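You operate a simulated robot arm through the tools that you are given. There is no shell and no other tool.

You are at the controls of a simulated robot arm. One attempt, no reset.

JOB
Put things in order on the wide bench. At the end: the white block (marked "CAL") from the wide bench stands where the gold 500 g weight stood; the gold 500 g weight from the wide bench stands where the green pad stood; the silver 200 g weight stands where the white block stood; the green pad is on the brown plain carton; whatever was shut is shut again. Leave all else as you found it, and nothing knocked over.

Only the result counts: the job must be done as asked and must still hold three seconds after the hand-in. Knocking over, shifting, dropping, spilling or breaking anything else fails it.

ROBOT AND FRAMES
A 6-joint arm with a two-finger gripper, fixed in place. Base frame: the origin is on the floor under the middle of its stand, x ahead of it, y to its left, z up; the work surface is at about z = 0.86. Units: m, degrees, N and s.
With the tool pointing down near the work surface it reaches from about 0.14 to 0.68 m from the base axis. Its first joint turns from -66.0 to 66.0 degrees. Payload 2.45 kg.
Tool frame: the origin (TCP) lies between the finger pads and is the grasp point; the fingertips stand 0.03 m ahead of it; z points along the fingers, y is the line along which they close. The gripper opens to 0.106 m; its body begins 0.079 m behind the TCP.
Orientation is told as [roll, pitch, yaw] about the base's x, y, z axes, in that order, counted from this pose: with the fingers straight down and closing along the base's y, the tool's x points along the base's -x, its y along +y and its z along -z.

CONTROLS
- The arm moves only by the tool drive_tool. Its argument "commands" is text: rows parted by semicolons, each of 7 numbers parted by spaces: the shift along the base's x, y, z in units of 200 mm (1.0 is 200 mm), then the turn, a rotation vector about the base's x, y, z in units of 90 degrees (1.0 is 90 degrees), then the finger opening in m, from 0 to 0.106. In form: x y z ax ay az jaw; .... A call has 1 to 20 rows; each row is the pose to reach, as a shift and turn from the pose commanded when the call began. A call with a number of a shift or a turn outside -1 to 1 is refused whole. A row lasts 0.2 s, in which the tool goes at most 0.05 m and 8.6 degrees; a call with a longer step from one row to the next is refused whole, and so is a gripper value outside its range. A pose out of reach is approached as far as the arm can. The call stops where the force on the tool passes 40 N (or 10 N more than at its start, if that is more) or the arm is blocked; 0.2 s more then pass. The fingers move at their own pace (about 0.153 m/s each) and stop on an object; they squeeze with about 39 N. The grip force told is the motor's: it shows also when the fingers shut on nothing. Time passes only in rows, and 0.2 s behind the last, so rows that repeat a pose let the fingers close. The reply holds the time, the measured pose of the TCP, the force on the tool along the base axes, the opening and the grip force, in the units named above and with some noise, with the torque about the TCP (base axes, N m) and any sound that the robot's microphone picked up.
- Cameras (640 x 400 px; columns grow to the right, rows downward): "scene" is fixed at [0.0723, 0.4394, 1.3918]; the picture's right is [-0.49, -0.87, 0.00], its down [-0.61, 0.34, -0.71] and it looks along [0.62, -0.35, -0.70] (base axes); focal length 249 px, centre (320, 200). "wrist" rides on the gripper at [0.076, -0.002, -0.106] in the tool frame; the picture's right is [0.02, 1.00, 0.00], its down [-0.78, 0.02, -0.62] and it looks along [-0.62, 0.01, 0.78] (tool axes); focal length 247 px, centre (320, 200). There is no depth. A picture from a camera that has moved, and an enlarged one, comes with that camera's place and axes in the base frame and with its lens.
- camera(camera): a new picture of that camera. The clock stands still meanwhile.
- enlarge(camera, box): a new picture of the part [left, top, right, bottom] of that camera's present view, enlarged. The clock stands still meanwhile.
- job_done(): hands the job in; it is judged then, once.

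Places have to be worked out from the pictures, the camera data and where the tool is seen. Open the gripper and draw the arm clear of the work before you hand the job in, unless the task says otherwise.

The tools are called after "Emit:" as a command line: name --argument value ..., lists and objects as JSON in quotes. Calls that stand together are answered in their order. drive_tool: Moves the arm, as the interface text tells. Its arguments: {"type":"object","properties":{"commands":{"type":"string"}},"required":["commands"]} The other tools are called the same way: camera (camera) takes a picture; enlarge (camera, box) takes an enlarged picture of a part of a camera's view; job_done () hands the job in.

At the start:

```text
time: 0.0
ee_pos: [0.2904, 0.254, 1.2088]
ee_rot: [0.0, -0.1, 0.0]
wrist_force: [-1.2, -0.5, 0.1]
moment: [-0.01, -0.01, 0.0]
width: 0.106
grasp_force: 0.0
```

scene: 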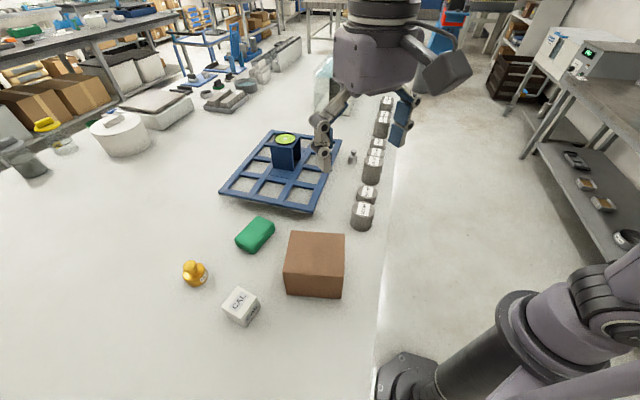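
wrist: 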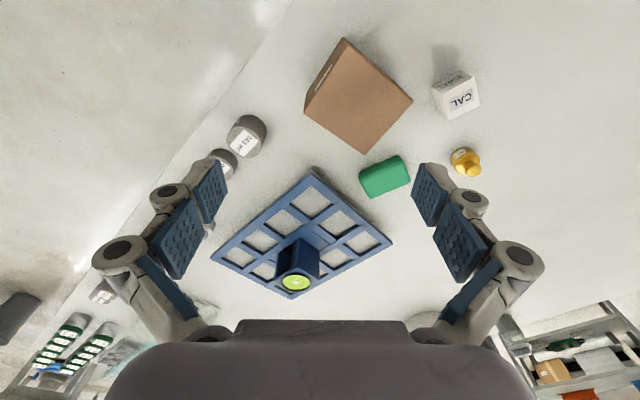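

The scene shows the gold weight, CAL block, green pad, brown carton, a blue tray with a lidded/marked block, and a row of weights along the edge. I'll look closer at each part before moving.

Emit:
enlarge --camera "scene" --box '[170, 200, 390, 337]'

Emit:
enlarge --camera "scene" --box '[210, 80, 420, 211]'

Emit:
enlarge --camera "scene" --box '[0, 0, 320, 200]'

Emit:
enlarge --camera "wrist" --box '[190, 20, 510, 220]'

```text
2.91 times, centred on (280, 268) of scene
camera zoom: at [0.0723, 0.4394, 1.3918], right [-0.49, -0.87, 0.0], down [-0.61, 0.34, -0.71], along [0.62, -0.35, -0.7], focal length 724 px, centre (436, 1)
```

zoom: 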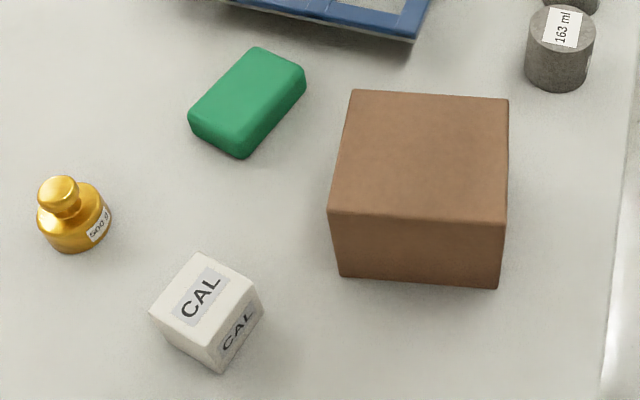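

```text
3.05 times, centred on (315, 146) of scene
camera zoom: at [0.0723, 0.4394, 1.3918], right [-0.49, -0.87, 0.0], down [-0.61, 0.34, -0.71], along [0.62, -0.35, -0.7], focal length 758 px, centre (335, 366)
```

zoom: 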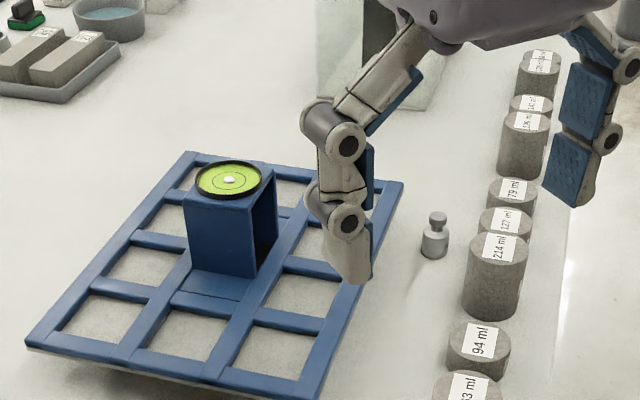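

```text
2.00 times, centred on (160, 100) of scene
camera zoom: at [0.0723, 0.4394, 1.3918], right [-0.49, -0.87, 0.0], down [-0.61, 0.34, -0.71], along [0.62, -0.35, -0.7], focal length 498 px, centre (640, 400)
```

zoom: 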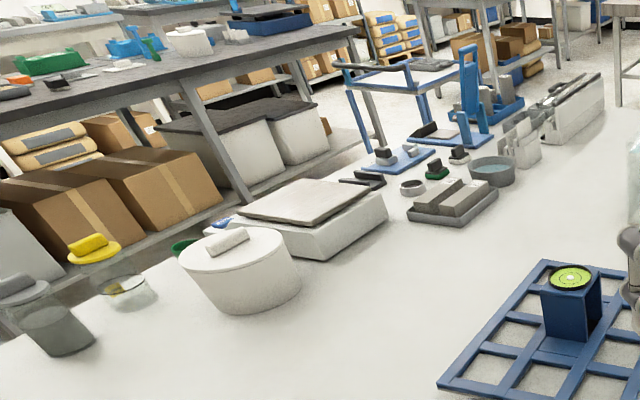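

```text
2.00 times, centred on (350, 120) of wrist
camera zoom: at [0.2149, 0.2514, 1.315], right [-0.02, 1.0, 0.0], down [0.78, 0.02, 0.62], along [0.62, 0.01, -0.78], focal length 494 px, centre (260, 360)
```

zoom: 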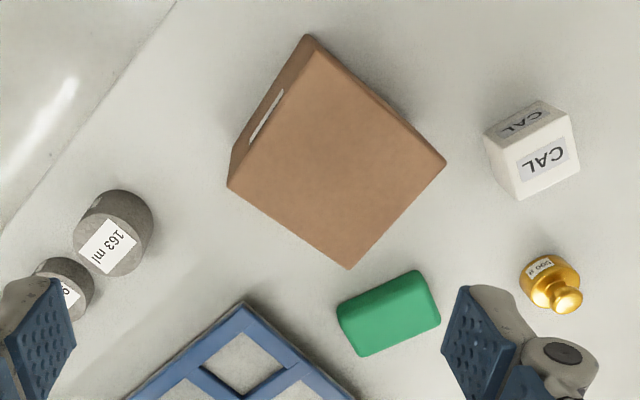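

The silver weight candidate sits behind the gripper near (0.65, -0.02), and something glassy stands behind it. I'll move the hand at height toward y≈0 to see that area with both cameras.

Emit:
drive_tool --commands "0 -0.2 0 0 0 0 0.106; 0 -0.4 0 0 0 0 0.106; 0 -0.6 0 0 0 0 0.106; 0 -0.8 0 0 0 0 0.106; 0 -1.0 0 0 0 0 0.106"

```text
time: 1.2
ee_pos: [0.2909, 0.0516, 1.2067]
ee_rot: [0.0, 0.0, 0.1]
wrist_force: [-0.1, 0.3, 0.3]
moment: [0.01, -0.01, -0.01]
width: 0.1061
grasp_force: 0.0
```

The move went well. Now I look from both cameras.

Emit:
camera --camera "scene"

Emit:
camera --camera "wrist"

```text
taken
```

scene: 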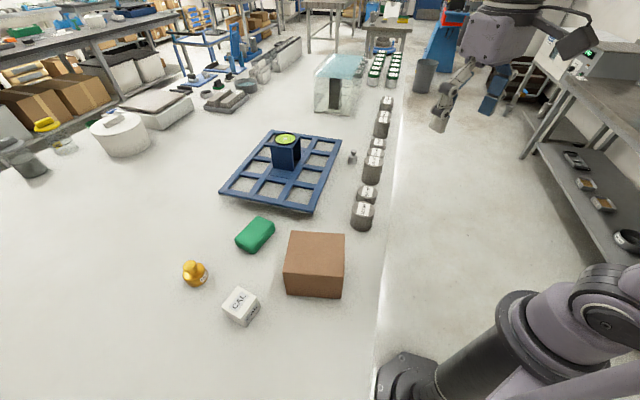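

```text
taken
camera wrist: at [0.2156, 0.0503, 1.314], right [-0.02, 1.0, 0.0], down [0.78, 0.02, 0.62], along [0.62, 0.01, -0.78], focal length 247 px, centre (320, 200)
```

wrist: 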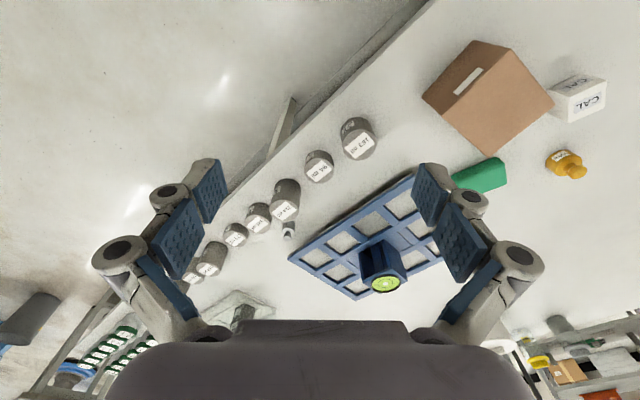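

Emit:
enlarge --camera "scene" --box '[290, 40, 430, 128]'

Emit:
enlarge --camera "scene" --box '[210, 110, 400, 229]'

Emit:
enlarge --camera "wrist" --box '[180, 100, 460, 320]'

Emit:
enlarge --camera "wrist" --box '[400, 20, 640, 210]'

```text
4.55 times, centred on (360, 84) of scene
camera zoom: at [0.0723, 0.4394, 1.3918], right [-0.49, -0.87, 0.0], down [-0.61, 0.34, -0.71], along [0.62, -0.35, -0.7], focal length 1131 px, centre (138, 727)
```

zoom: 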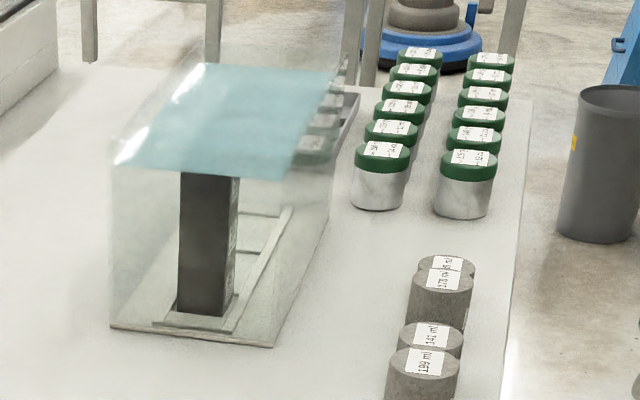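

```text
3.36 times, centred on (305, 170) of scene
camera zoom: at [0.0723, 0.4394, 1.3918], right [-0.49, -0.87, 0.0], down [-0.61, 0.34, -0.71], along [0.62, -0.35, -0.7], focal length 836 px, centre (370, 302)
```

zoom: 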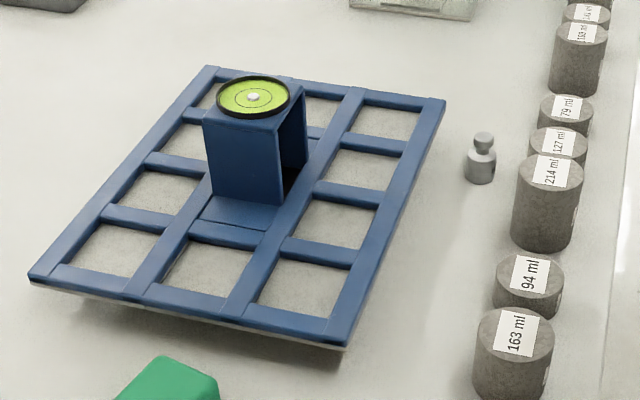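

```text
1.82 times, centred on (320, 210) of wrist
camera zoom: at [0.2156, 0.0503, 1.314], right [-0.02, 1.0, 0.0], down [0.78, 0.02, 0.62], along [0.62, 0.01, -0.78], focal length 449 px, centre (320, 182)
```

zoom: 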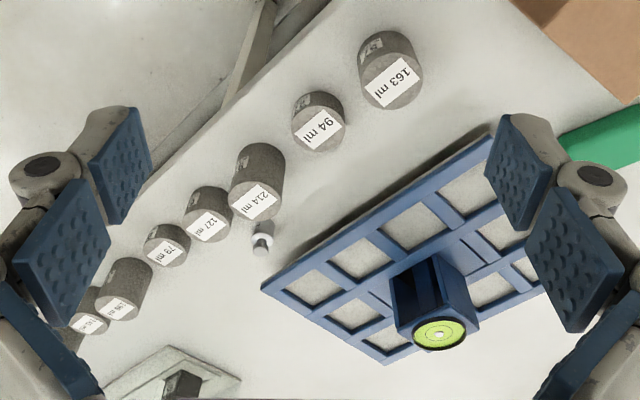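

```text
2.11 times, centred on (520, 115) of wrist
camera zoom: at [0.2156, 0.0503, 1.314], right [-0.02, 1.0, 0.0], down [0.78, 0.02, 0.62], along [0.62, 0.01, -0.78], focal length 520 px, centre (-101, 379)
```

zoom: 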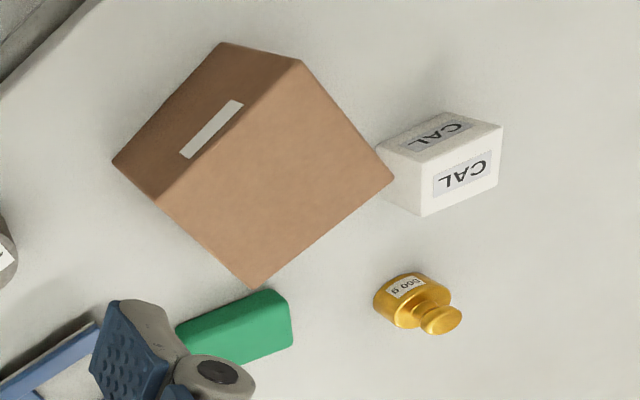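

The silver knob weight stands alone between the blue tray and the row of stone cylinders, and nothing appears to cover it. I'll move nearer to read its label and locate it precisely.

Emit:
drive_tool --commands "0.16 -0.09 -0.13 0 0 0 0.106; 0.32 -0.18 -0.26 0 0 0 0.106; 0.48 -0.27 -0.4 0 0 0 0.106; 0.65 -0.37 -0.54 0 0 0 0.106"

Emit:
camera --camera "wrist"

Emit:
enlarge --camera "wrist" --box '[220, 110, 420, 235]'

```text
time: 2.2
ee_pos: [0.4196, -0.0193, 1.1023]
ee_rot: [-0.1, 0.0, 0.0]
wrist_force: [0.7, -0.5, -0.7]
moment: [0.0, 0.06, -0.01]
width: 0.1059
grasp_force: 0.0
```

```text
taken
camera wrist: at [0.3433, -0.0213, 1.2083], right [-0.02, 1.0, 0.0], down [0.78, 0.02, 0.62], along [0.62, 0.01, -0.78], focal length 247 px, centre (320, 200)
```

wrist: 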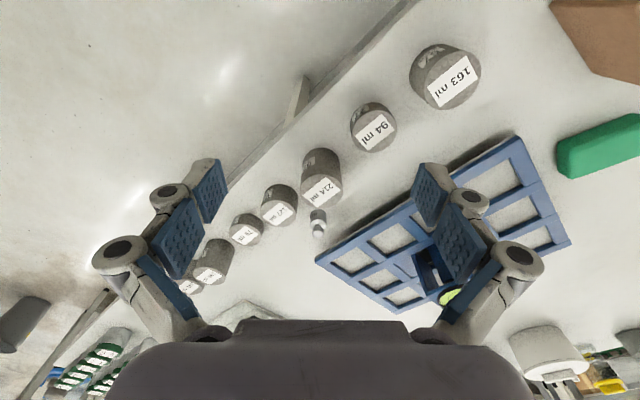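

```text
3.20 times, centred on (320, 172) of wrist
camera zoom: at [0.3433, -0.0213, 1.2083], right [-0.02, 1.0, 0.0], down [0.78, 0.02, 0.62], along [0.62, 0.01, -0.78], focal length 790 px, centre (320, 288)
```

zoom: 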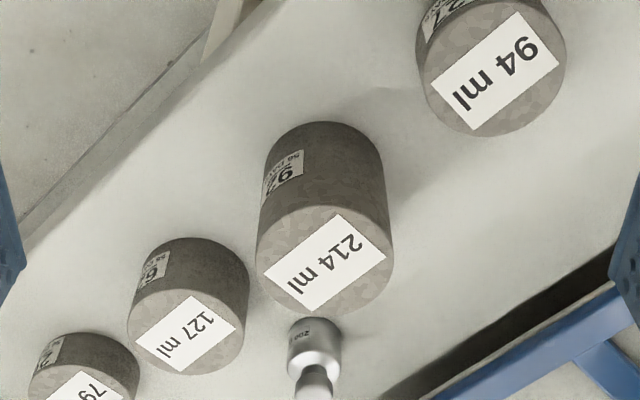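

The label on the silver weight reads 200 g; it stands at about (0.657, -0.020) in a free lane between the cylinders and the tray. Next I go to view the gold weight, CAL block and pad from nearer, turning the tool to yaw ~50°.

Emit:
drive_tool --commands "-0.08 0.2 0.05 0 0 0.08 0.106; -0.16 0.4 0.1 0 0 0.16 0.106; -0.24 0.6 0.15 0 0 0.24 0.106; -0.32 0.8 0.2 0 0 0.32 0.106; -0.39 1.0 0.2 0 0 0.4 0.106"

Emit:
drive_tool --commands "0 0.2 0 0 0 0.05 0.106; 0 0.4 0 0 0 0.1 0.106; 0 0.6 0 0 0 0.156 0.106; 0 0.8 0 0 0 0.156 0.106; 0 1.0 0 0 0 0.156 0.106; 0 1.0 0 0 0 0.156 0.106"

Emit:
camera --camera "wrist"

Emit:
enlarge --camera "wrist" --box '[220, 90, 420, 215]'

```text
time: 3.4
ee_pos: [0.3443, 0.1792, 1.1405]
ee_rot: [0.0, 0.0, 36.0]
wrist_force: [0.0, 0.6, 0.1]
moment: [-0.02, -0.03, 0.01]
width: 0.106
grasp_force: 0.2
```

```text
time: 4.8
ee_pos: [0.3429, 0.3802, 1.1376]
ee_rot: [0.0, 0.0, 50.0]
wrist_force: [0.6, -0.3, 0.7]
moment: [0.01, 0.01, -0.02]
width: 0.106
grasp_force: 0.1
```

```text
taken
camera wrist: at [0.295, 0.3197, 1.2459], right [-0.78, 0.63, 0.0], down [0.49, 0.61, 0.62], along [0.39, 0.49, -0.78], focal length 247 px, centre (320, 200)
```

wrist: 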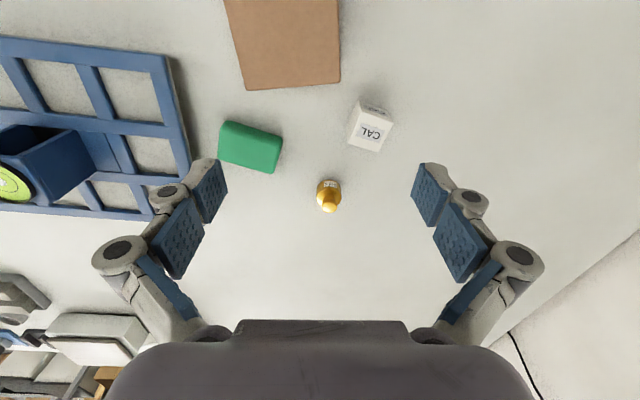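

```text
3.20 times, centred on (320, 152) of wrist
camera zoom: at [0.295, 0.3197, 1.2459], right [-0.78, 0.63, 0.0], down [0.49, 0.61, 0.62], along [0.39, 0.49, -0.78], focal length 790 px, centre (320, 352)
```

zoom: 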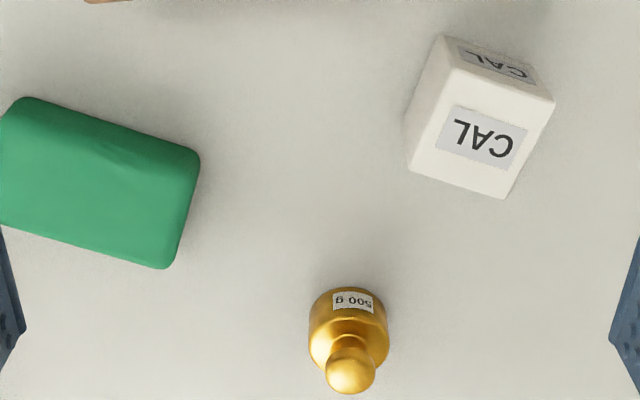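

The gold weight (labelled 500 g) is at about (0.459, 0.550), i.e. 0.716 m from the axis, so it will need a tilted tool. I'll enlarge the block and the pad for precise corners.

Emit:
enlarge --camera "wrist" --box '[325, 80, 415, 160]'

Emit:
enlarge --camera "wrist" --box '[200, 100, 300, 190]'

Emit:
enlarge --camera "wrist" --box '[290, 160, 370, 230]'

Emit:
enlarge --camera "scene" --box '[170, 240, 270, 330]'

```text
5.00 times, centred on (370, 120) of wrist
camera zoom: at [0.295, 0.3197, 1.2459], right [-0.78, 0.63, 0.0], down [0.49, 0.61, 0.62], along [0.39, 0.49, -0.78], focal length 1235 px, centre (70, 600)
```

zoom: 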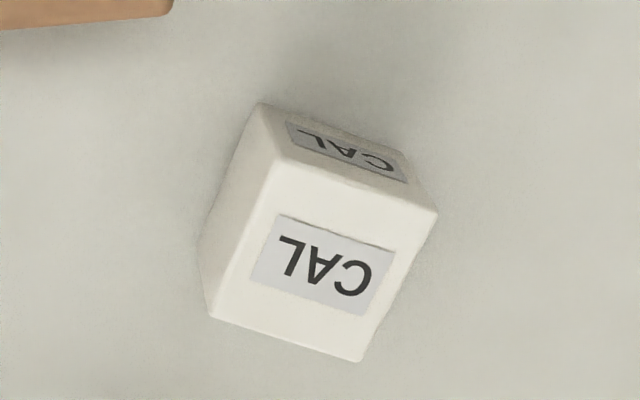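

```text
4.44 times, centred on (250, 145) of wrist
camera zoom: at [0.295, 0.3197, 1.2459], right [-0.78, 0.63, 0.0], down [0.49, 0.61, 0.62], along [0.39, 0.49, -0.78], focal length 1098 px, centre (631, 444)
```

zoom: 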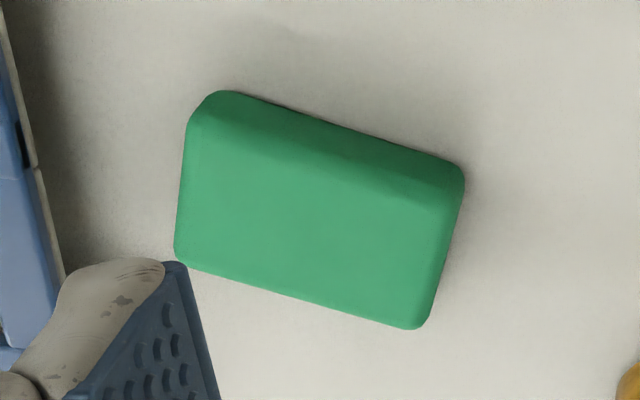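

```text
5.71 times, centred on (330, 195) of wrist
camera zoom: at [0.295, 0.3197, 1.2459], right [-0.78, 0.63, 0.0], down [0.49, 0.61, 0.62], along [0.39, 0.49, -0.78], focal length 1411 px, centre (263, 229)
```

zoom: 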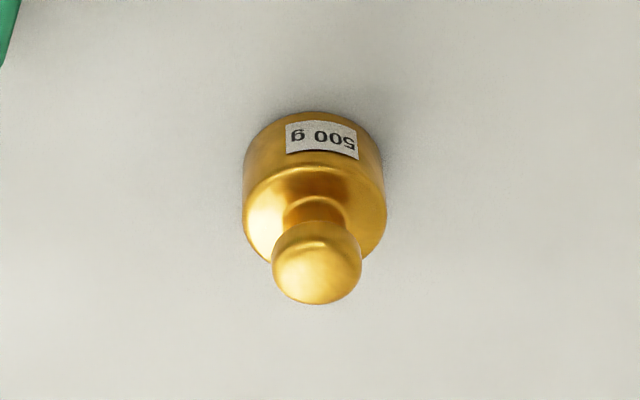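

```text
4.44 times, centred on (220, 285) of scene
camera zoom: at [0.0723, 0.4395, 1.3918], right [-0.49, -0.87, 0.0], down [-0.61, 0.34, -0.71], along [0.62, -0.35, -0.7], focal length 1106 px, centre (764, -178)
```

zoom: 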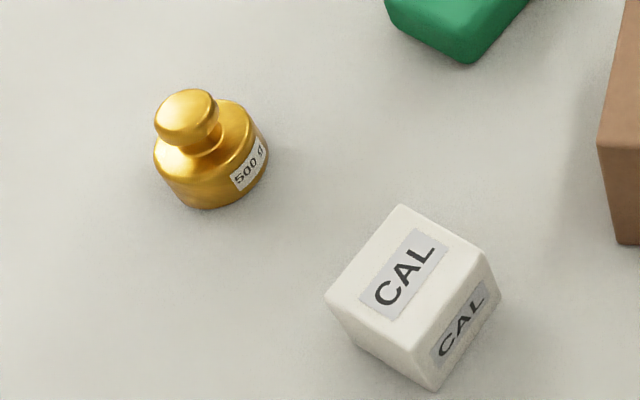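

Worked out so far: CAL cube ≈48 mm at (0.330, 0.477) turned 31.7°, gold at (0.459, 0.550), pad ≈96×64 mm at (0.504, 0.391) with its short side along ≈30°, carton top ≈0.956 centred at (0.330, 0.305). I'll go above the pad and turn to yaw ≈-59° so the jaws close across its short side.

Emit:
drive_tool --commands "0.08 0.005 -0.02 0 0 -0.09 0.106; 0.16 0.01 -0.04 0 0 -0.18 0.106; 0.24 0.015 -0.06 0 0 -0.27 0.106; 0.32 0.02 -0.08 0 0 -0.36 0.106; 0.4 0.025 -0.1 0 0 -0.45 0.106; 0.48 0.03 -0.12 0 0 -0.54 0.106; 0.56 0.035 -0.14 0 0 -0.63 0.106; 0.64 0.04 -0.16 0 0 -0.72 0.106; 0.72 0.05 -0.18 0 0 -0.81 0.106; 0.808 0.055 -0.2 0 0 -0.9 0.106"

Emit:
drive_tool --commands "0 0 0 0 0 -0.08 0.106; 0 0 0 0 0 -0.16 0.106; 0 0 0 0 0 -0.24 0.106; 0 0 0 0 0 -0.311 0.106; 0 0 0 0 0 -0.311 0.106"

Emit:
camera --camera "wrist"

Emit:
camera --camera "scene"

```text
time: 7.0
ee_pos: [0.4978, 0.3835, 1.0919]
ee_rot: [0.0, 0.0, -31.3]
wrist_force: [0.6, 0.6, 0.0]
moment: [0.0, 0.0, 0.0]
width: 0.1062
grasp_force: 0.0
out of reach, approached as far as the arm can: row 10
```

```text
time: 8.2
ee_pos: [0.4963, 0.3837, 1.0942]
ee_rot: [0.0, -0.2, -59.1]
wrist_force: [0.7, 0.0, -0.3]
moment: [-0.01, -0.04, -0.01]
width: 0.1062
grasp_force: 0.1
```

```text
taken
camera wrist: at [0.4565, 0.4485, 1.2013], right [0.85, 0.53, 0.0], down [0.42, -0.66, 0.62], along [0.33, -0.53, -0.78], focal length 247 px, centre (320, 200)
```

wrist: 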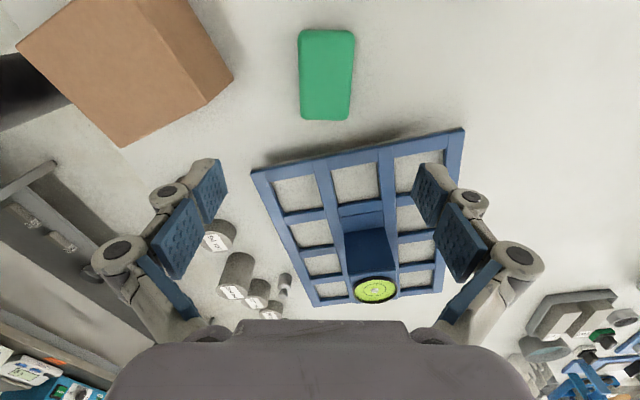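

```text
taken
```

scene: 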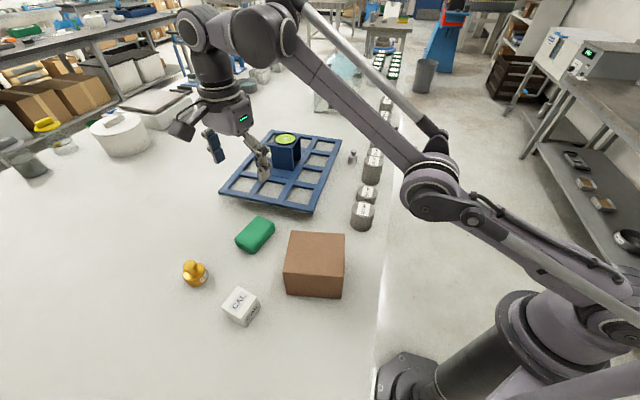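

The arm hit its reach limit at this height (r≈0.627 at z≈1.09); lower down it reaches further. I'll enlarge the pad in this near-top view to refine its centre and angle.

Emit:
enlarge --camera "wrist" --box '[270, 15, 390, 135]'

Emit:
enlarge --camera "scene" --box '[220, 205, 290, 260]'

```text
3.33 times, centred on (330, 75) of wrist
camera zoom: at [0.4565, 0.4485, 1.2013], right [0.85, 0.53, 0.0], down [0.42, -0.66, 0.62], along [0.33, -0.53, -0.78], focal length 823 px, centre (287, 617)
```

zoom: 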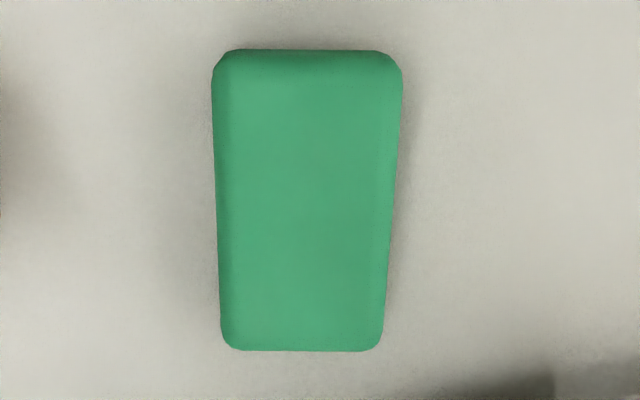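

```text
7.27 times, centred on (255, 232) of scene
camera zoom: at [0.0723, 0.4394, 1.3918], right [-0.49, -0.87, 0.0], down [-0.61, 0.34, -0.71], along [0.62, -0.35, -0.7], focal length 1809 px, centre (793, -36)
```

zoom: 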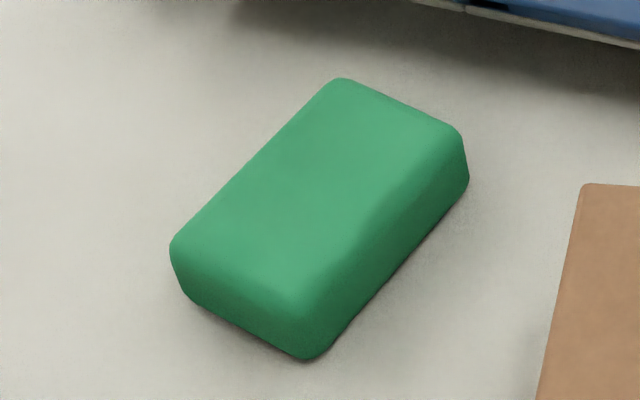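

The pad is aligned with the jaws within 1° and both cameras now agree on its centre at about (0.498, 0.391). Before touching anything I'll get a sharper fix of the gold weight from the fixed camera.

Emit:
enlarge --camera "scene" --box '[175, 250, 215, 295]'

Emit:
enlarge --camera "scene" --box '[215, 280, 270, 330]'

Emit:
enlarge --camera "scene" --box '[335, 135, 375, 175]'

```text
8.89 times, centred on (195, 272) of scene
camera zoom: at [0.0723, 0.4394, 1.3918], right [-0.49, -0.87, 0.0], down [-0.61, 0.34, -0.71], along [0.62, -0.35, -0.7], focal length 2211 px, centre (1431, -444)
```

zoom: 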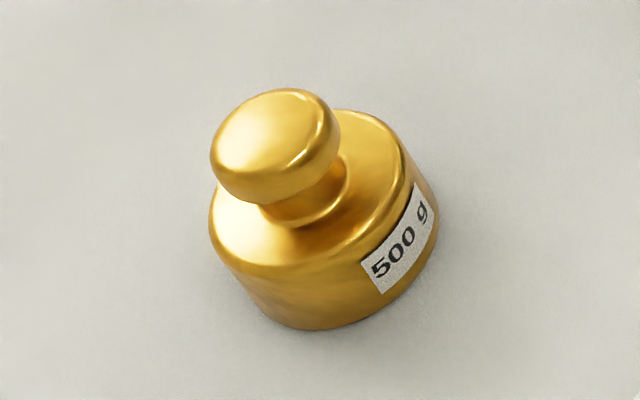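

```text
8.00 times, centred on (242, 305) of scene
camera zoom: at [0.0723, 0.4394, 1.3918], right [-0.49, -0.87, 0.0], down [-0.61, 0.34, -0.71], along [0.62, -0.35, -0.7], focal length 1990 px, centre (940, -640)
```

zoom: 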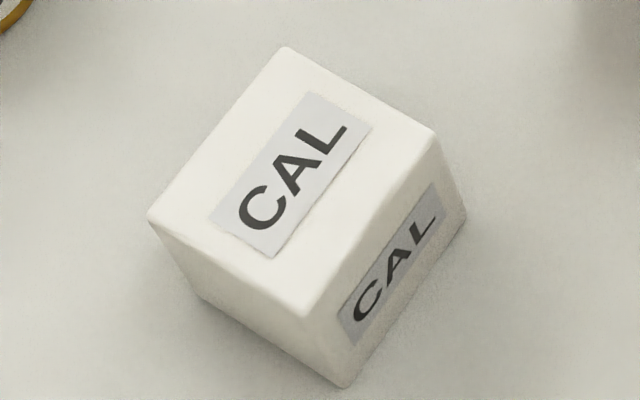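

```text
10.00 times, centred on (355, 155) of scene
camera zoom: at [0.0723, 0.4394, 1.3918], right [-0.49, -0.87, 0.0], down [-0.61, 0.34, -0.71], along [0.62, -0.35, -0.7], focal length 2488 px, centre (-30, 650)
```

zoom: 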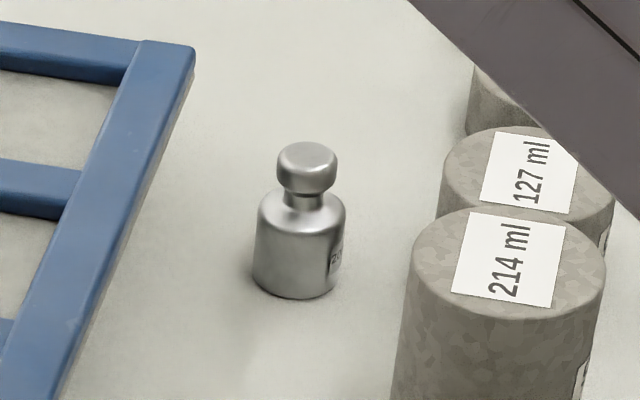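

Refined: gold at about (0.458, 0.548), silver near (0.653, -0.020). Now I descend partway over the pad and re-read the pose, since the last target was clipped by reach.

Emit:
drive_tool --commands "0 0 -0.2 0 0 0 0.1; 0 0 -0.4 0 0 0 0.1; 0 0 -0.5 0 0 0 0.1; 0 0 -0.5 0 0 0 0.1"

Emit:
camera --camera "wrist"

```text
time: 9.2
ee_pos: [0.5139, 0.3966, 1.0086]
ee_rot: [-0.1, -0.1, -59.0]
wrist_force: [0.6, 0.2, -0.4]
moment: [0.01, 0.03, -0.04]
width: 0.0998
grasp_force: 0.1
out of reach, approached as far as the arm can: row 2, 3, 4
```

```text
taken
camera wrist: at [0.4735, 0.4616, 1.1165], right [0.85, 0.53, 0.0], down [0.42, -0.66, 0.62], along [0.33, -0.53, -0.78], focal length 247 px, centre (320, 200)
```

wrist: 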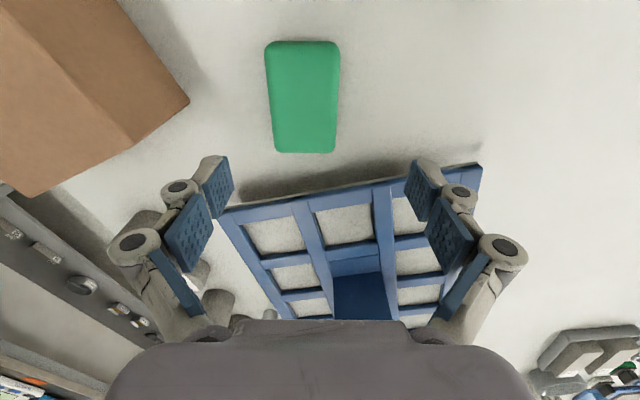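

The arm appears stretched to its limit and slid along that limit while descending. I'll draw it inward a few cm at this height to leave the stretched pose, then re-check.

Emit:
drive_tool --commands "-0.1 -0.08 0 0 0 0 0.1; -0.2 -0.16 0.02 0 0 0 0.1; -0.3 -0.24 0.04 0 0 0 0.1; -0.3 -0.24 0.04 0 0 0 0.1"

```text
time: 10.2
ee_pos: [0.4835, 0.3713, 1.056]
ee_rot: [0.0, 0.0, -59.0]
wrist_force: [1.0, 0.2, -0.1]
moment: [0.02, 0.01, -0.02]
width: 0.1
grasp_force: 0.0
out of reach, approached as far as the arm can: row 1, 2, 3, 4
```

Oddly the arm now resists moving inward and lower. I'll look at the arm's posture in the scene picture to understand which limit it meets.

Emit:
camera --camera "scene"

Emit:
camera --camera "wrist"

```text
taken
```

scene: 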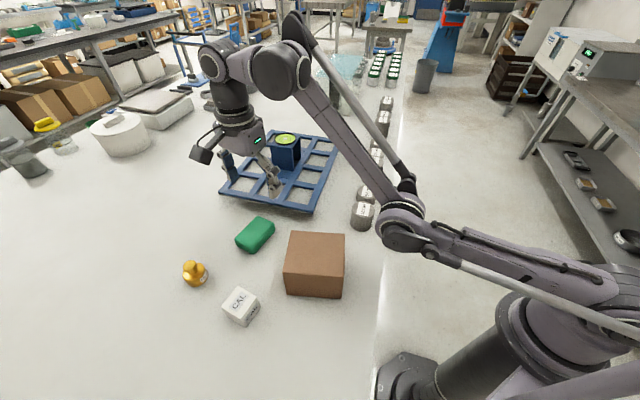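

```text
taken
camera wrist: at [0.4434, 0.4362, 1.1636], right [0.85, 0.53, 0.0], down [0.42, -0.66, 0.62], along [0.33, -0.53, -0.78], focal length 247 px, centre (320, 200)
```

wrist: 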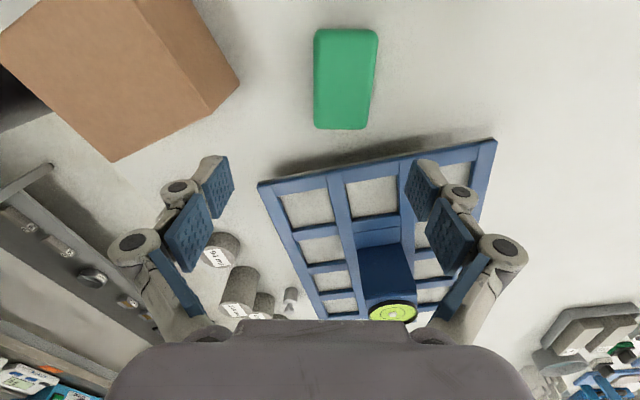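

The picture shows the elbow hanging below the line shoulder–wrist: the arm flipped its elbow when stretched past its reach, and now the shoulder limit blocks it. I'll stretch it out again at safe height over the free bench and then come down and in, so that the elbow comes back up.

Emit:
drive_tool --commands "0.158 0.123 0 0 0 0 0.1; 0.316 0.246 0 0 0 0 0.1; 0.45 0.35 0 0 0 0 0.1; 0.45 0.35 0 0 0 0 0.1"

Emit:
camera --camera "scene"

```text
time: 11.2
ee_pos: [0.5214, 0.4008, 1.0322]
ee_rot: [0.0, -0.1, -59.0]
wrist_force: [-0.4, 0.1, 0.3]
moment: [0.03, 0.02, -0.03]
width: 0.0998
grasp_force: 0.1
out of reach, approached as far as the arm can: row 2, 3, 4
```

```text
taken
```

scene: 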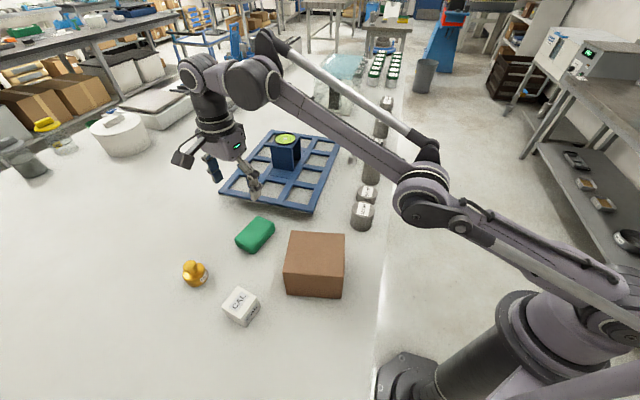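

The arm is nearly straight now at r≈0.658. I command a combined downward and inward move to bring the elbow up.

Emit:
drive_tool --commands "-0.04 -0.03 -0.12 0 0 0 0.1; -0.12 -0.09 -0.22 0 0 0 0.1; -0.22 -0.17 -0.3 0 0 0 0.1; -0.3 -0.23 -0.3 0 0 0 0.1"

Emit:
camera --camera "scene"

```text
time: 12.2
ee_pos: [0.5131, 0.3967, 1.0091]
ee_rot: [-0.1, -0.1, -58.9]
wrist_force: [0.2, -0.3, 0.0]
moment: [-0.03, -0.02, -0.04]
width: 0.0998
grasp_force: 0.0
out of reach, approached as far as the arm can: row 2, 3, 4
```

```text
taken
```

scene: 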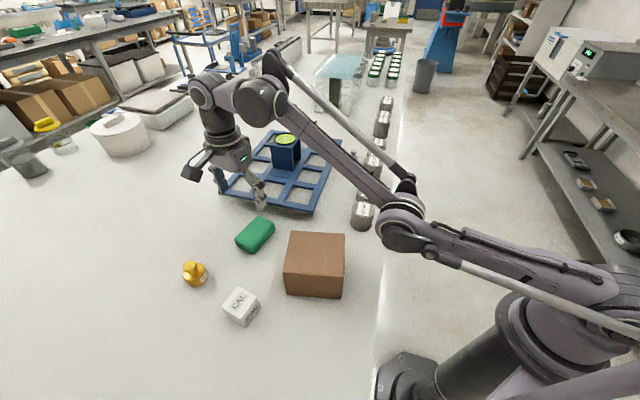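

The reply logic shows commanded poses are clipped to what is reached, and the elbow is still below. I'll try again: push outward past reach, then down and slightly in, at heights that stay clear of everything.

Emit:
drive_tool --commands "0.119 0.092 0 0 0 0 0.1; 0.2175 0.168 0 0 0 0 0.1; 0.2175 0.168 -0.125 0 0 0 0.1; 0.06 0.045 -0.2 0 0 0 0.1; 0 0 -0.2 0 0 0 0.1; 0 0 -0.2 0 0 0 0.1"

Emit:
camera --camera "scene"

```text
time: 13.6
ee_pos: [0.5283, 0.4083, 0.9767]
ee_rot: [-0.2, -0.1, -59.0]
wrist_force: [-0.5, 0.3, -0.3]
moment: [-0.04, 0.01, -0.01]
width: 0.0999
grasp_force: 0.1
out of reach, approached as far as the arm can: row 1, 2, 3, 4, 5, 6
```

```text
taken
```

scene: 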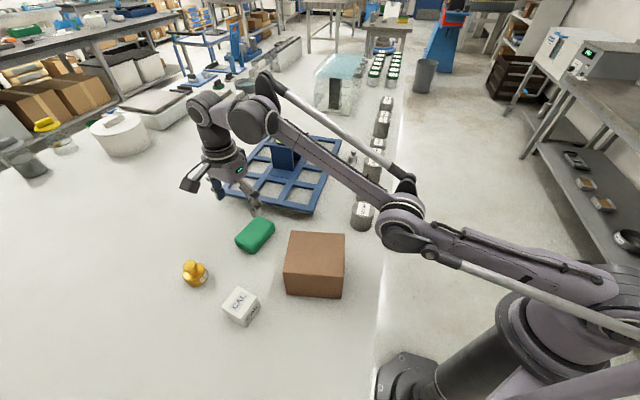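

Elbow is still below. A sure way: off the bench (azimuth about -45°, nothing beneath) the tool can go lower than the bench top, which forces the forearm through the straight pose. First I raise and retract here.

Emit:
drive_tool --commands "-0.0933 -0.0723 0.2 0 0 0.03 0.1; -0.1866 -0.1446 0.4 0 0 0.06 0.1; -0.28 -0.217 0.6 0 0 0.09 0.1; -0.3732 -0.289 0.8 0 0 0.12 0.1; -0.4665 -0.3615 1.0 0 0 0.15 0.1; -0.4665 -0.3615 1.0 0 0 0.15 0.1"

```text
time: 15.0
ee_pos: [0.4334, 0.3336, 1.1761]
ee_rot: [-0.1, -0.1, -45.3]
wrist_force: [0.1, 0.0, 0.5]
moment: [0.02, 0.0, -0.05]
width: 0.0998
grasp_force: 0.1
```

Clear of the limits now. I swing at this height toward azimuth 0 and then -45°, staying in the middle of the reach band.

Emit:
drive_tool --commands "0.06 -0.21 0.02 0 0 0 0.1; 0.12 -0.42 0.04 0 0 0 0.1; 0.17 -0.63 0.06 0 0 0 0.1; 0.21 -0.84 0.08 0 0 0 0.1"

Emit:
drive_tool --commands "0.06 -0.21 0 0 0 0 0.1; 0.11 -0.42 0 0 0 0 0.1; 0.15 -0.63 0 0 0 0 0.1; 0.18 -0.84 0 0 0 0 0.1"

```text
time: 16.0
ee_pos: [0.4907, 0.1709, 1.1979]
ee_rot: [-0.1, 0.0, -45.3]
wrist_force: [-1.8, -0.5, 0.9]
moment: [0.01, 0.0, 0.01]
width: 0.1
grasp_force: 0.0
out of reach, approached as far as the arm can: row 3, 4
```

```text
time: 17.0
ee_pos: [0.5262, 0.0028, 1.1976]
ee_rot: [-0.1, 0.0, -45.4]
wrist_force: [0.4, -0.2, 0.5]
moment: [0.02, 0.02, 0.01]
width: 0.1
grasp_force: 0.1
```

At azimuth 0 with r≈0.526. I continue along the arc toward azimuth -45°, keeping r about 0.55.

Emit:
drive_tool --commands "0.02 -0.2 0 0 0 0 0.1; 0.03 -0.4 0 0 0 0 0.1; 0.02 -0.6 0 0 0 0 0.1; -0.02 -0.8 0 0 0 0 0.1; -0.08 -1.0 0 0 0 0 0.1"

Emit:
drive_tool --commands "-0.1 -0.2 0 0 0 0 0.1; -0.22 -0.4 0 0 0 0 0.1; -0.36 -0.6 0 0 0 0 0.1; -0.5 -0.8 0 0 0 0 0.1; -0.64 -0.98 0 0 0 0 0.1"

Emit:
camera --camera "wrist"

Emit:
camera --camera "scene"

```text
time: 18.2
ee_pos: [0.51, -0.1986, 1.1967]
ee_rot: [0.1, -0.1, -45.4]
wrist_force: [0.1, 0.1, 0.9]
moment: [0.01, 0.0, 0.02]
width: 0.1001
grasp_force: 0.0
```

```text
time: 19.4
ee_pos: [0.3801, -0.393, 1.1956]
ee_rot: [0.1, -0.1, -45.4]
wrist_force: [-0.2, 0.3, -0.3]
moment: [-0.04, -0.04, -0.03]
width: 0.1001
grasp_force: 0.1
```

```text
taken
camera wrist: at [0.3261, -0.3393, 1.303], right [0.7, 0.72, 0.0], down [0.56, -0.55, 0.62], along [0.45, -0.43, -0.78], focal length 247 px, centre (320, 200)
```

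wrist: 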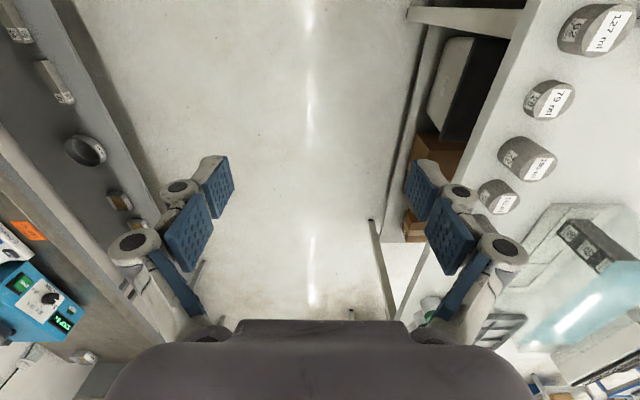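

```text
taken
```

scene: 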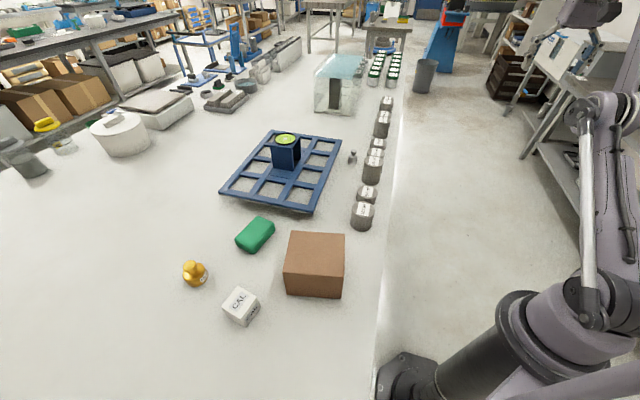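

Only the aisle floor is beneath the hand here, with benches well away on both sides. I descend outward in the aisle, then below bench-top level, to force the elbow through straight.

Emit:
drive_tool --commands "0.104 -0.108 -0.2 0 0 0 0.1; 0.191 -0.198 -0.4 0 0 0 0.1; 0.261 -0.27 -0.6 0 0 0 0.1; 0.323 -0.334 -0.8 0 0 0 0.1; 0.382 -0.395 -1.0 0 0 0 0.1; 0.382 -0.395 -1.0 0 0 0 0.1"

```text
time: 20.8
ee_pos: [0.4556, -0.4723, 0.9978]
ee_rot: [0.0, 0.1, -45.5]
wrist_force: [0.8, 0.6, 0.9]
moment: [0.0, 0.01, -0.04]
width: 0.0999
grasp_force: 0.1
```

Emit:
drive_tool --commands "0.035 -0.036 -0.2 0 0 0 0.1; 0.049 -0.05 -0.4 0 0 0 0.1; 0.049 -0.05 -0.6 0 0 0 0.1; 0.028 -0.029 -0.8 0 0 0 0.1; -0.017 0.018 -1.0 0 0 0 0.1; -0.017 0.018 -1.0 0 0 0 0.1"

Emit:
camera --camera "scene"

```text
time: 22.2
ee_pos: [0.4529, -0.4672, 0.7984]
ee_rot: [0.1, -0.1, -45.5]
wrist_force: [0.7, -0.5, -0.4]
moment: [0.04, -0.02, 0.0]
width: 0.1
grasp_force: 0.0
out of reach, approached as far as the arm can: row 1, 2
```

```text
taken
```

scene: 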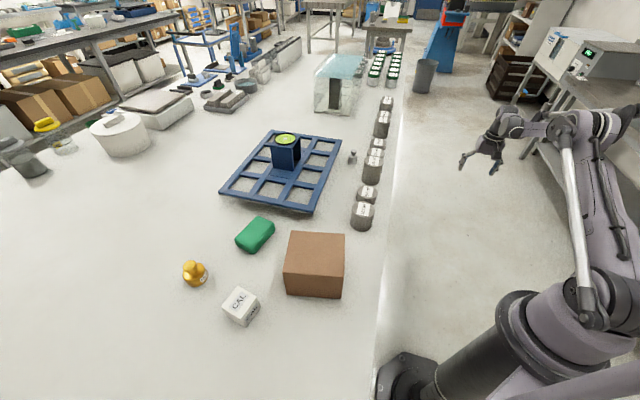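

Rows 3–6 were reached without complaint, so the elbow should be up again. I confirm by moving inward and up, which the elbow-down pose could not do.

Emit:
drive_tool --commands "-0.1 0.1 0.1 0 0 0 0.1; -0.2 0.2 0.28 0 0 0 0.1; -0.3 0.3 0.48 0 0 0 0.1; -0.4 0.4 0.7 0 0 0 0.1; -0.5 0.5 0.92 0 0 0 0.1; -0.55 0.56 1.0 0 0 0 0.1"

Emit:
drive_tool --commands "-0.05 0.1 0.2 0 0 0.04 0.1; -0.05 0.25 0.4 0 0 0.12 0.1; -0.05 0.4 0.6 0 0 0.2 0.1; 0 0.6 0.7 0 0 0.28 0.1; 0.03 0.8 0.75 0 0 0.36 0.1; 0.06 1.0 0.75 0 0 0.44 0.1"

```text
refused: row 4 steps farther than a row can; nothing moved
```

```text
time: 23.6
ee_pos: [0.4666, -0.2678, 0.9472]
ee_rot: [-0.1, 0.0, -5.8]
wrist_force: [-1.0, 0.7, -1.3]
moment: [-0.01, 0.02, -0.02]
width: 0.0998
grasp_force: 0.1
```

The first call was refused (step too long) but the second went fine, reaching r≈0.54 at z≈0.95 – the elbow is up again. I now raise straight up and draw in before crossing back over the bench.

Emit:
drive_tool --commands "-0.08 0 0.2 0 0 0.05 0.1; -0.16 0.02 0.4 0 0 0.1 0.1; -0.24 0.05 0.6 0 0 0.1 0.1; -0.32 0.1 0.8 0 0 0.1 0.1; -0.4 0.2 0.95 0 0 0.1 0.1"

Emit:
camera --camera "scene"

```text
time: 24.8
ee_pos: [0.385, -0.2252, 1.1372]
ee_rot: [0.0, -0.2, 3.1]
wrist_force: [0.3, 0.3, -0.4]
moment: [-0.02, -0.02, -0.02]
width: 0.0999
grasp_force: 0.0
```

```text
taken
```

scene: 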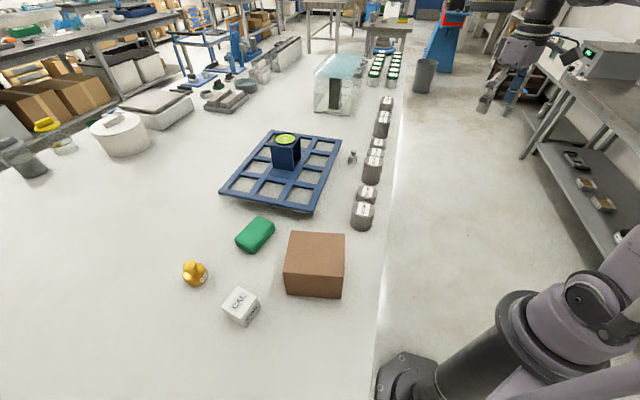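

Elbow is up, and nothing on the bench has moved. I swing back over the bench toward the pad, turning to yaw -59° on the way and staying well inside the reach.

Emit:
drive_tool --commands "0.02 0.23 0 0 0 -0.09 0.1; 0.04 0.46 0 0 0 -0.18 0.1; 0.06 0.69 0 0 0 -0.27 0.1; 0.08 0.92 0 0 0 -0.36 0.1"

Emit:
drive_tool --commands "0 0.23 0 0 0 -0.09 0.1; 0 0.46 0 0 0 -0.18 0.1; 0 0.69 0 0 0 -0.27 0.1; 0 0.92 0 0 0 -0.33 0.1"

Emit:
drive_tool --commands "0.05 0.23 -0.1 0 0 0 0.1; 0.1 0.46 -0.2 0 0 0 0.1; 0.15 0.69 -0.3 0 0 0 0.1; 0.2 0.92 -0.4 0 0 0 0.1; 0.2 0.92 -0.4 0 0 0 0.1"

```text
time: 25.8
ee_pos: [0.4011, -0.0437, 1.1372]
ee_rot: [0.0, -0.1, -29.3]
wrist_force: [-0.2, 0.2, -0.2]
moment: [0.01, 0.01, 0.03]
width: 0.0999
grasp_force: 0.0
```

```text
time: 26.8
ee_pos: [0.3994, 0.1413, 1.139]
ee_rot: [0.0, -0.1, -59.0]
wrist_force: [0.4, 0.5, -0.3]
moment: [-0.01, 0.0, 0.03]
width: 0.1
grasp_force: 0.1
```

```text
refused: row 1 steps farther than a row can; nothing moved
```

The last call was refused (slightly too long a step). I repeat it with smaller steps to come just inboard of the pad.

Emit:
drive_tool --commands "0.04 0.2 -0.08 0 0 0 0.1; 0.08 0.4 -0.16 0 0 0 0.1; 0.12 0.6 -0.24 0 0 0 0.1; 0.16 0.8 -0.32 0 0 0 0.1; 0.2 1.0 -0.4 0 0 0 0.1; 0.2 1.0 -0.4 0 0 0 0.1"

Emit:
camera --camera "wrist"

```text
time: 28.2
ee_pos: [0.4421, 0.3392, 1.0592]
ee_rot: [0.0, -0.1, -58.9]
wrist_force: [0.2, -0.6, 0.0]
moment: [0.0, 0.02, -0.01]
width: 0.1001
grasp_force: 0.0
```

```text
taken
camera wrist: at [0.4025, 0.4037, 1.1669], right [0.85, 0.53, 0.0], down [0.42, -0.66, 0.62], along [0.33, -0.53, -0.78], focal length 247 px, centre (320, 200)
```

wrist: 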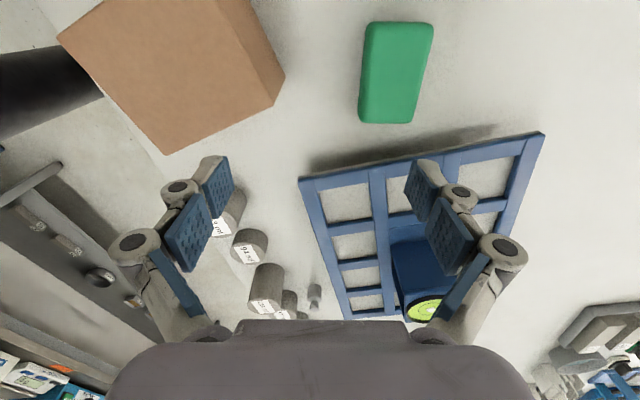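

Now I move out and down to about 8 cm above the pad and check alignment.

Emit:
drive_tool --commands "0.09 0.085 -0.15 0 0 0 0.1; 0.18 0.17 -0.3 0 0 0 0.1; 0.275 0.258 -0.45 0 0 0 0.1; 0.275 0.258 -0.45 0 0 0 0.1"

Emit:
camera --camera "wrist"

Emit:
camera --camera "scene"

```text
time: 29.2
ee_pos: [0.4976, 0.3893, 0.9663]
ee_rot: [0.0, -0.1, -59.0]
wrist_force: [-0.9, -0.6, 1.1]
moment: [-0.02, -0.02, -0.03]
width: 0.0998
grasp_force: 0.2
```

```text
taken
camera wrist: at [0.4571, 0.4542, 1.0745], right [0.85, 0.53, 0.0], down [0.42, -0.66, 0.62], along [0.33, -0.53, -0.78], focal length 247 px, centre (320, 200)
```

wrist: 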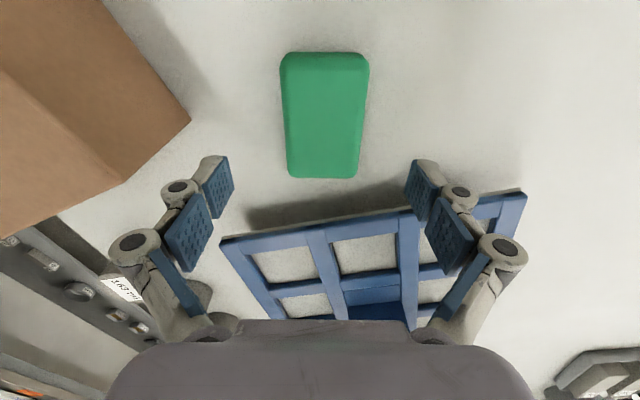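

```text
taken
```

scene: 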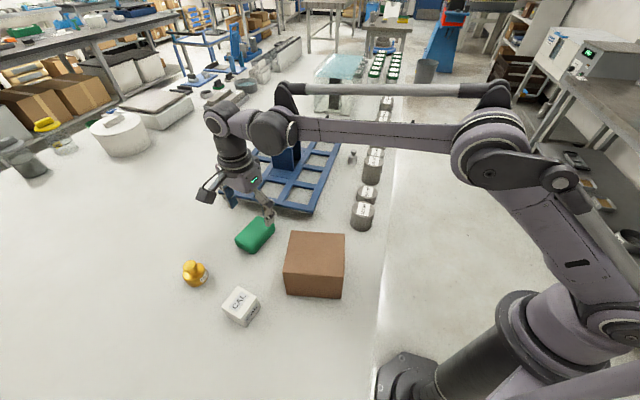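

Elbow is up and the jaws straddle the pad with ~4 mm lateral offset; its original centre is about (0.499, 0.391). I descend to z≈0.896 and close on it.

Emit:
drive_tool --commands "0.01 0.005 -0.12 0 0 0 0.1; 0.01 0.005 -0.24 0 0 0 0.1; 0.01 0.005 -0.355 0 0 0 0.1; 0.01 0.005 -0.355 0 0 0 0.1"

Emit:
drive_tool --commands "0 0 0 0 0 0 0.08; 0 0 0 0 0 0 0.055; 0 0 0 0 0 0 0.055; 0 0 0 0 0 0 0.055"

Emit:
camera --camera "wrist"

```text
time: 30.2
ee_pos: [0.4994, 0.3909, 0.8967]
ee_rot: [0.0, 0.0, -59.0]
wrist_force: [-1.1, 0.6, 0.0]
moment: [0.02, -0.02, 0.0]
width: 0.0999
grasp_force: 0.0
```

```text
time: 31.2
ee_pos: [0.5002, 0.3903, 0.8972]
ee_rot: [0.0, -0.1, -59.0]
wrist_force: [1.9, 1.0, 7.7]
moment: [0.03, -0.1, 0.07]
width: 0.061
grasp_force: 39.0
```

```text
taken
camera wrist: at [0.4586, 0.4556, 1.0047], right [0.85, 0.53, 0.0], down [0.42, -0.66, 0.62], along [0.33, -0.53, -0.78], focal length 247 px, centre (320, 200)
```

wrist: 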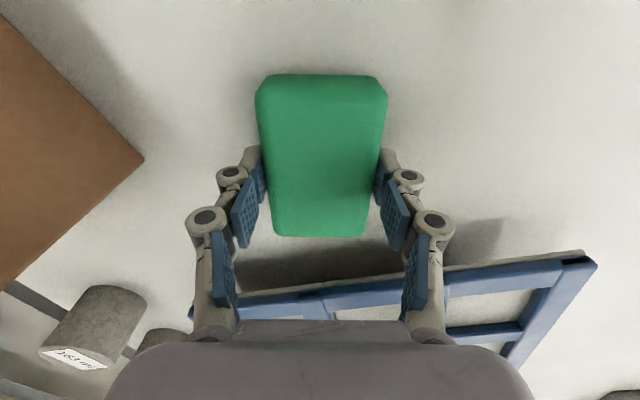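

The pad is held (61 mm, 39 N), centred at about (0.4995, 0.390), which I record as its original place. I lift it and carry it above the carton, turning 24° to line it up with the carton.

Emit:
drive_tool --commands "0 0 0.1 0 0 0 0.055; 0 0 0.25 0 0 0 0.055; 0 0 0.4 0 0 0 0.055; -0.1 -0.05 0.58 0 0 0.04 0.055; -0.25 -0.125 0.7 0 0 0.09 0.055; -0.4 -0.2 0.7 0 0 0.135 0.055; -0.55 -0.275 0.7 0 0 0.18 0.055; -0.7 -0.35 0.7 0 0 0.225 0.055; -0.85 -0.425 0.7 0 0 0.267 0.055; -0.85 -0.425 0.7 0 0 0.267 0.055"

Emit:
camera --camera "wrist"

Emit:
camera --camera "scene"

```text
time: 33.4
ee_pos: [0.3286, 0.3077, 1.0377]
ee_rot: [0.0, -0.1, -34.9]
wrist_force: [-0.6, -0.4, -1.1]
moment: [0.0, -0.03, -0.01]
width: 0.061
grasp_force: 38.6
```

```text
taken
camera wrist: at [0.2651, 0.3498, 1.1454], right [0.55, 0.83, 0.0], down [0.65, -0.43, 0.62], along [0.52, -0.34, -0.78], focal length 247 px, centre (320, 200)
```

wrist: 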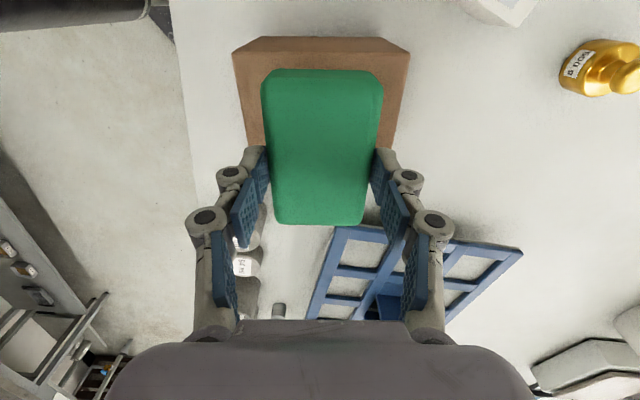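

```text
taken
```

scene: 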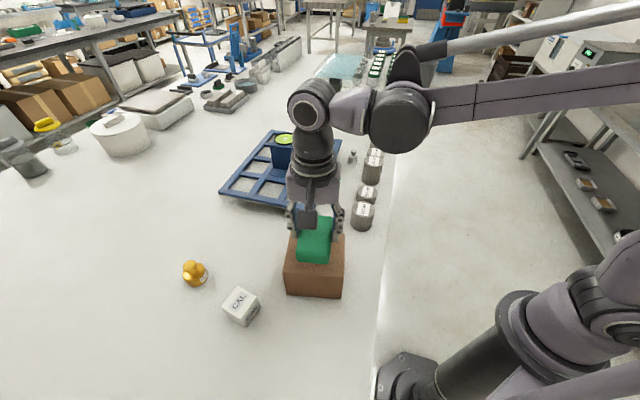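

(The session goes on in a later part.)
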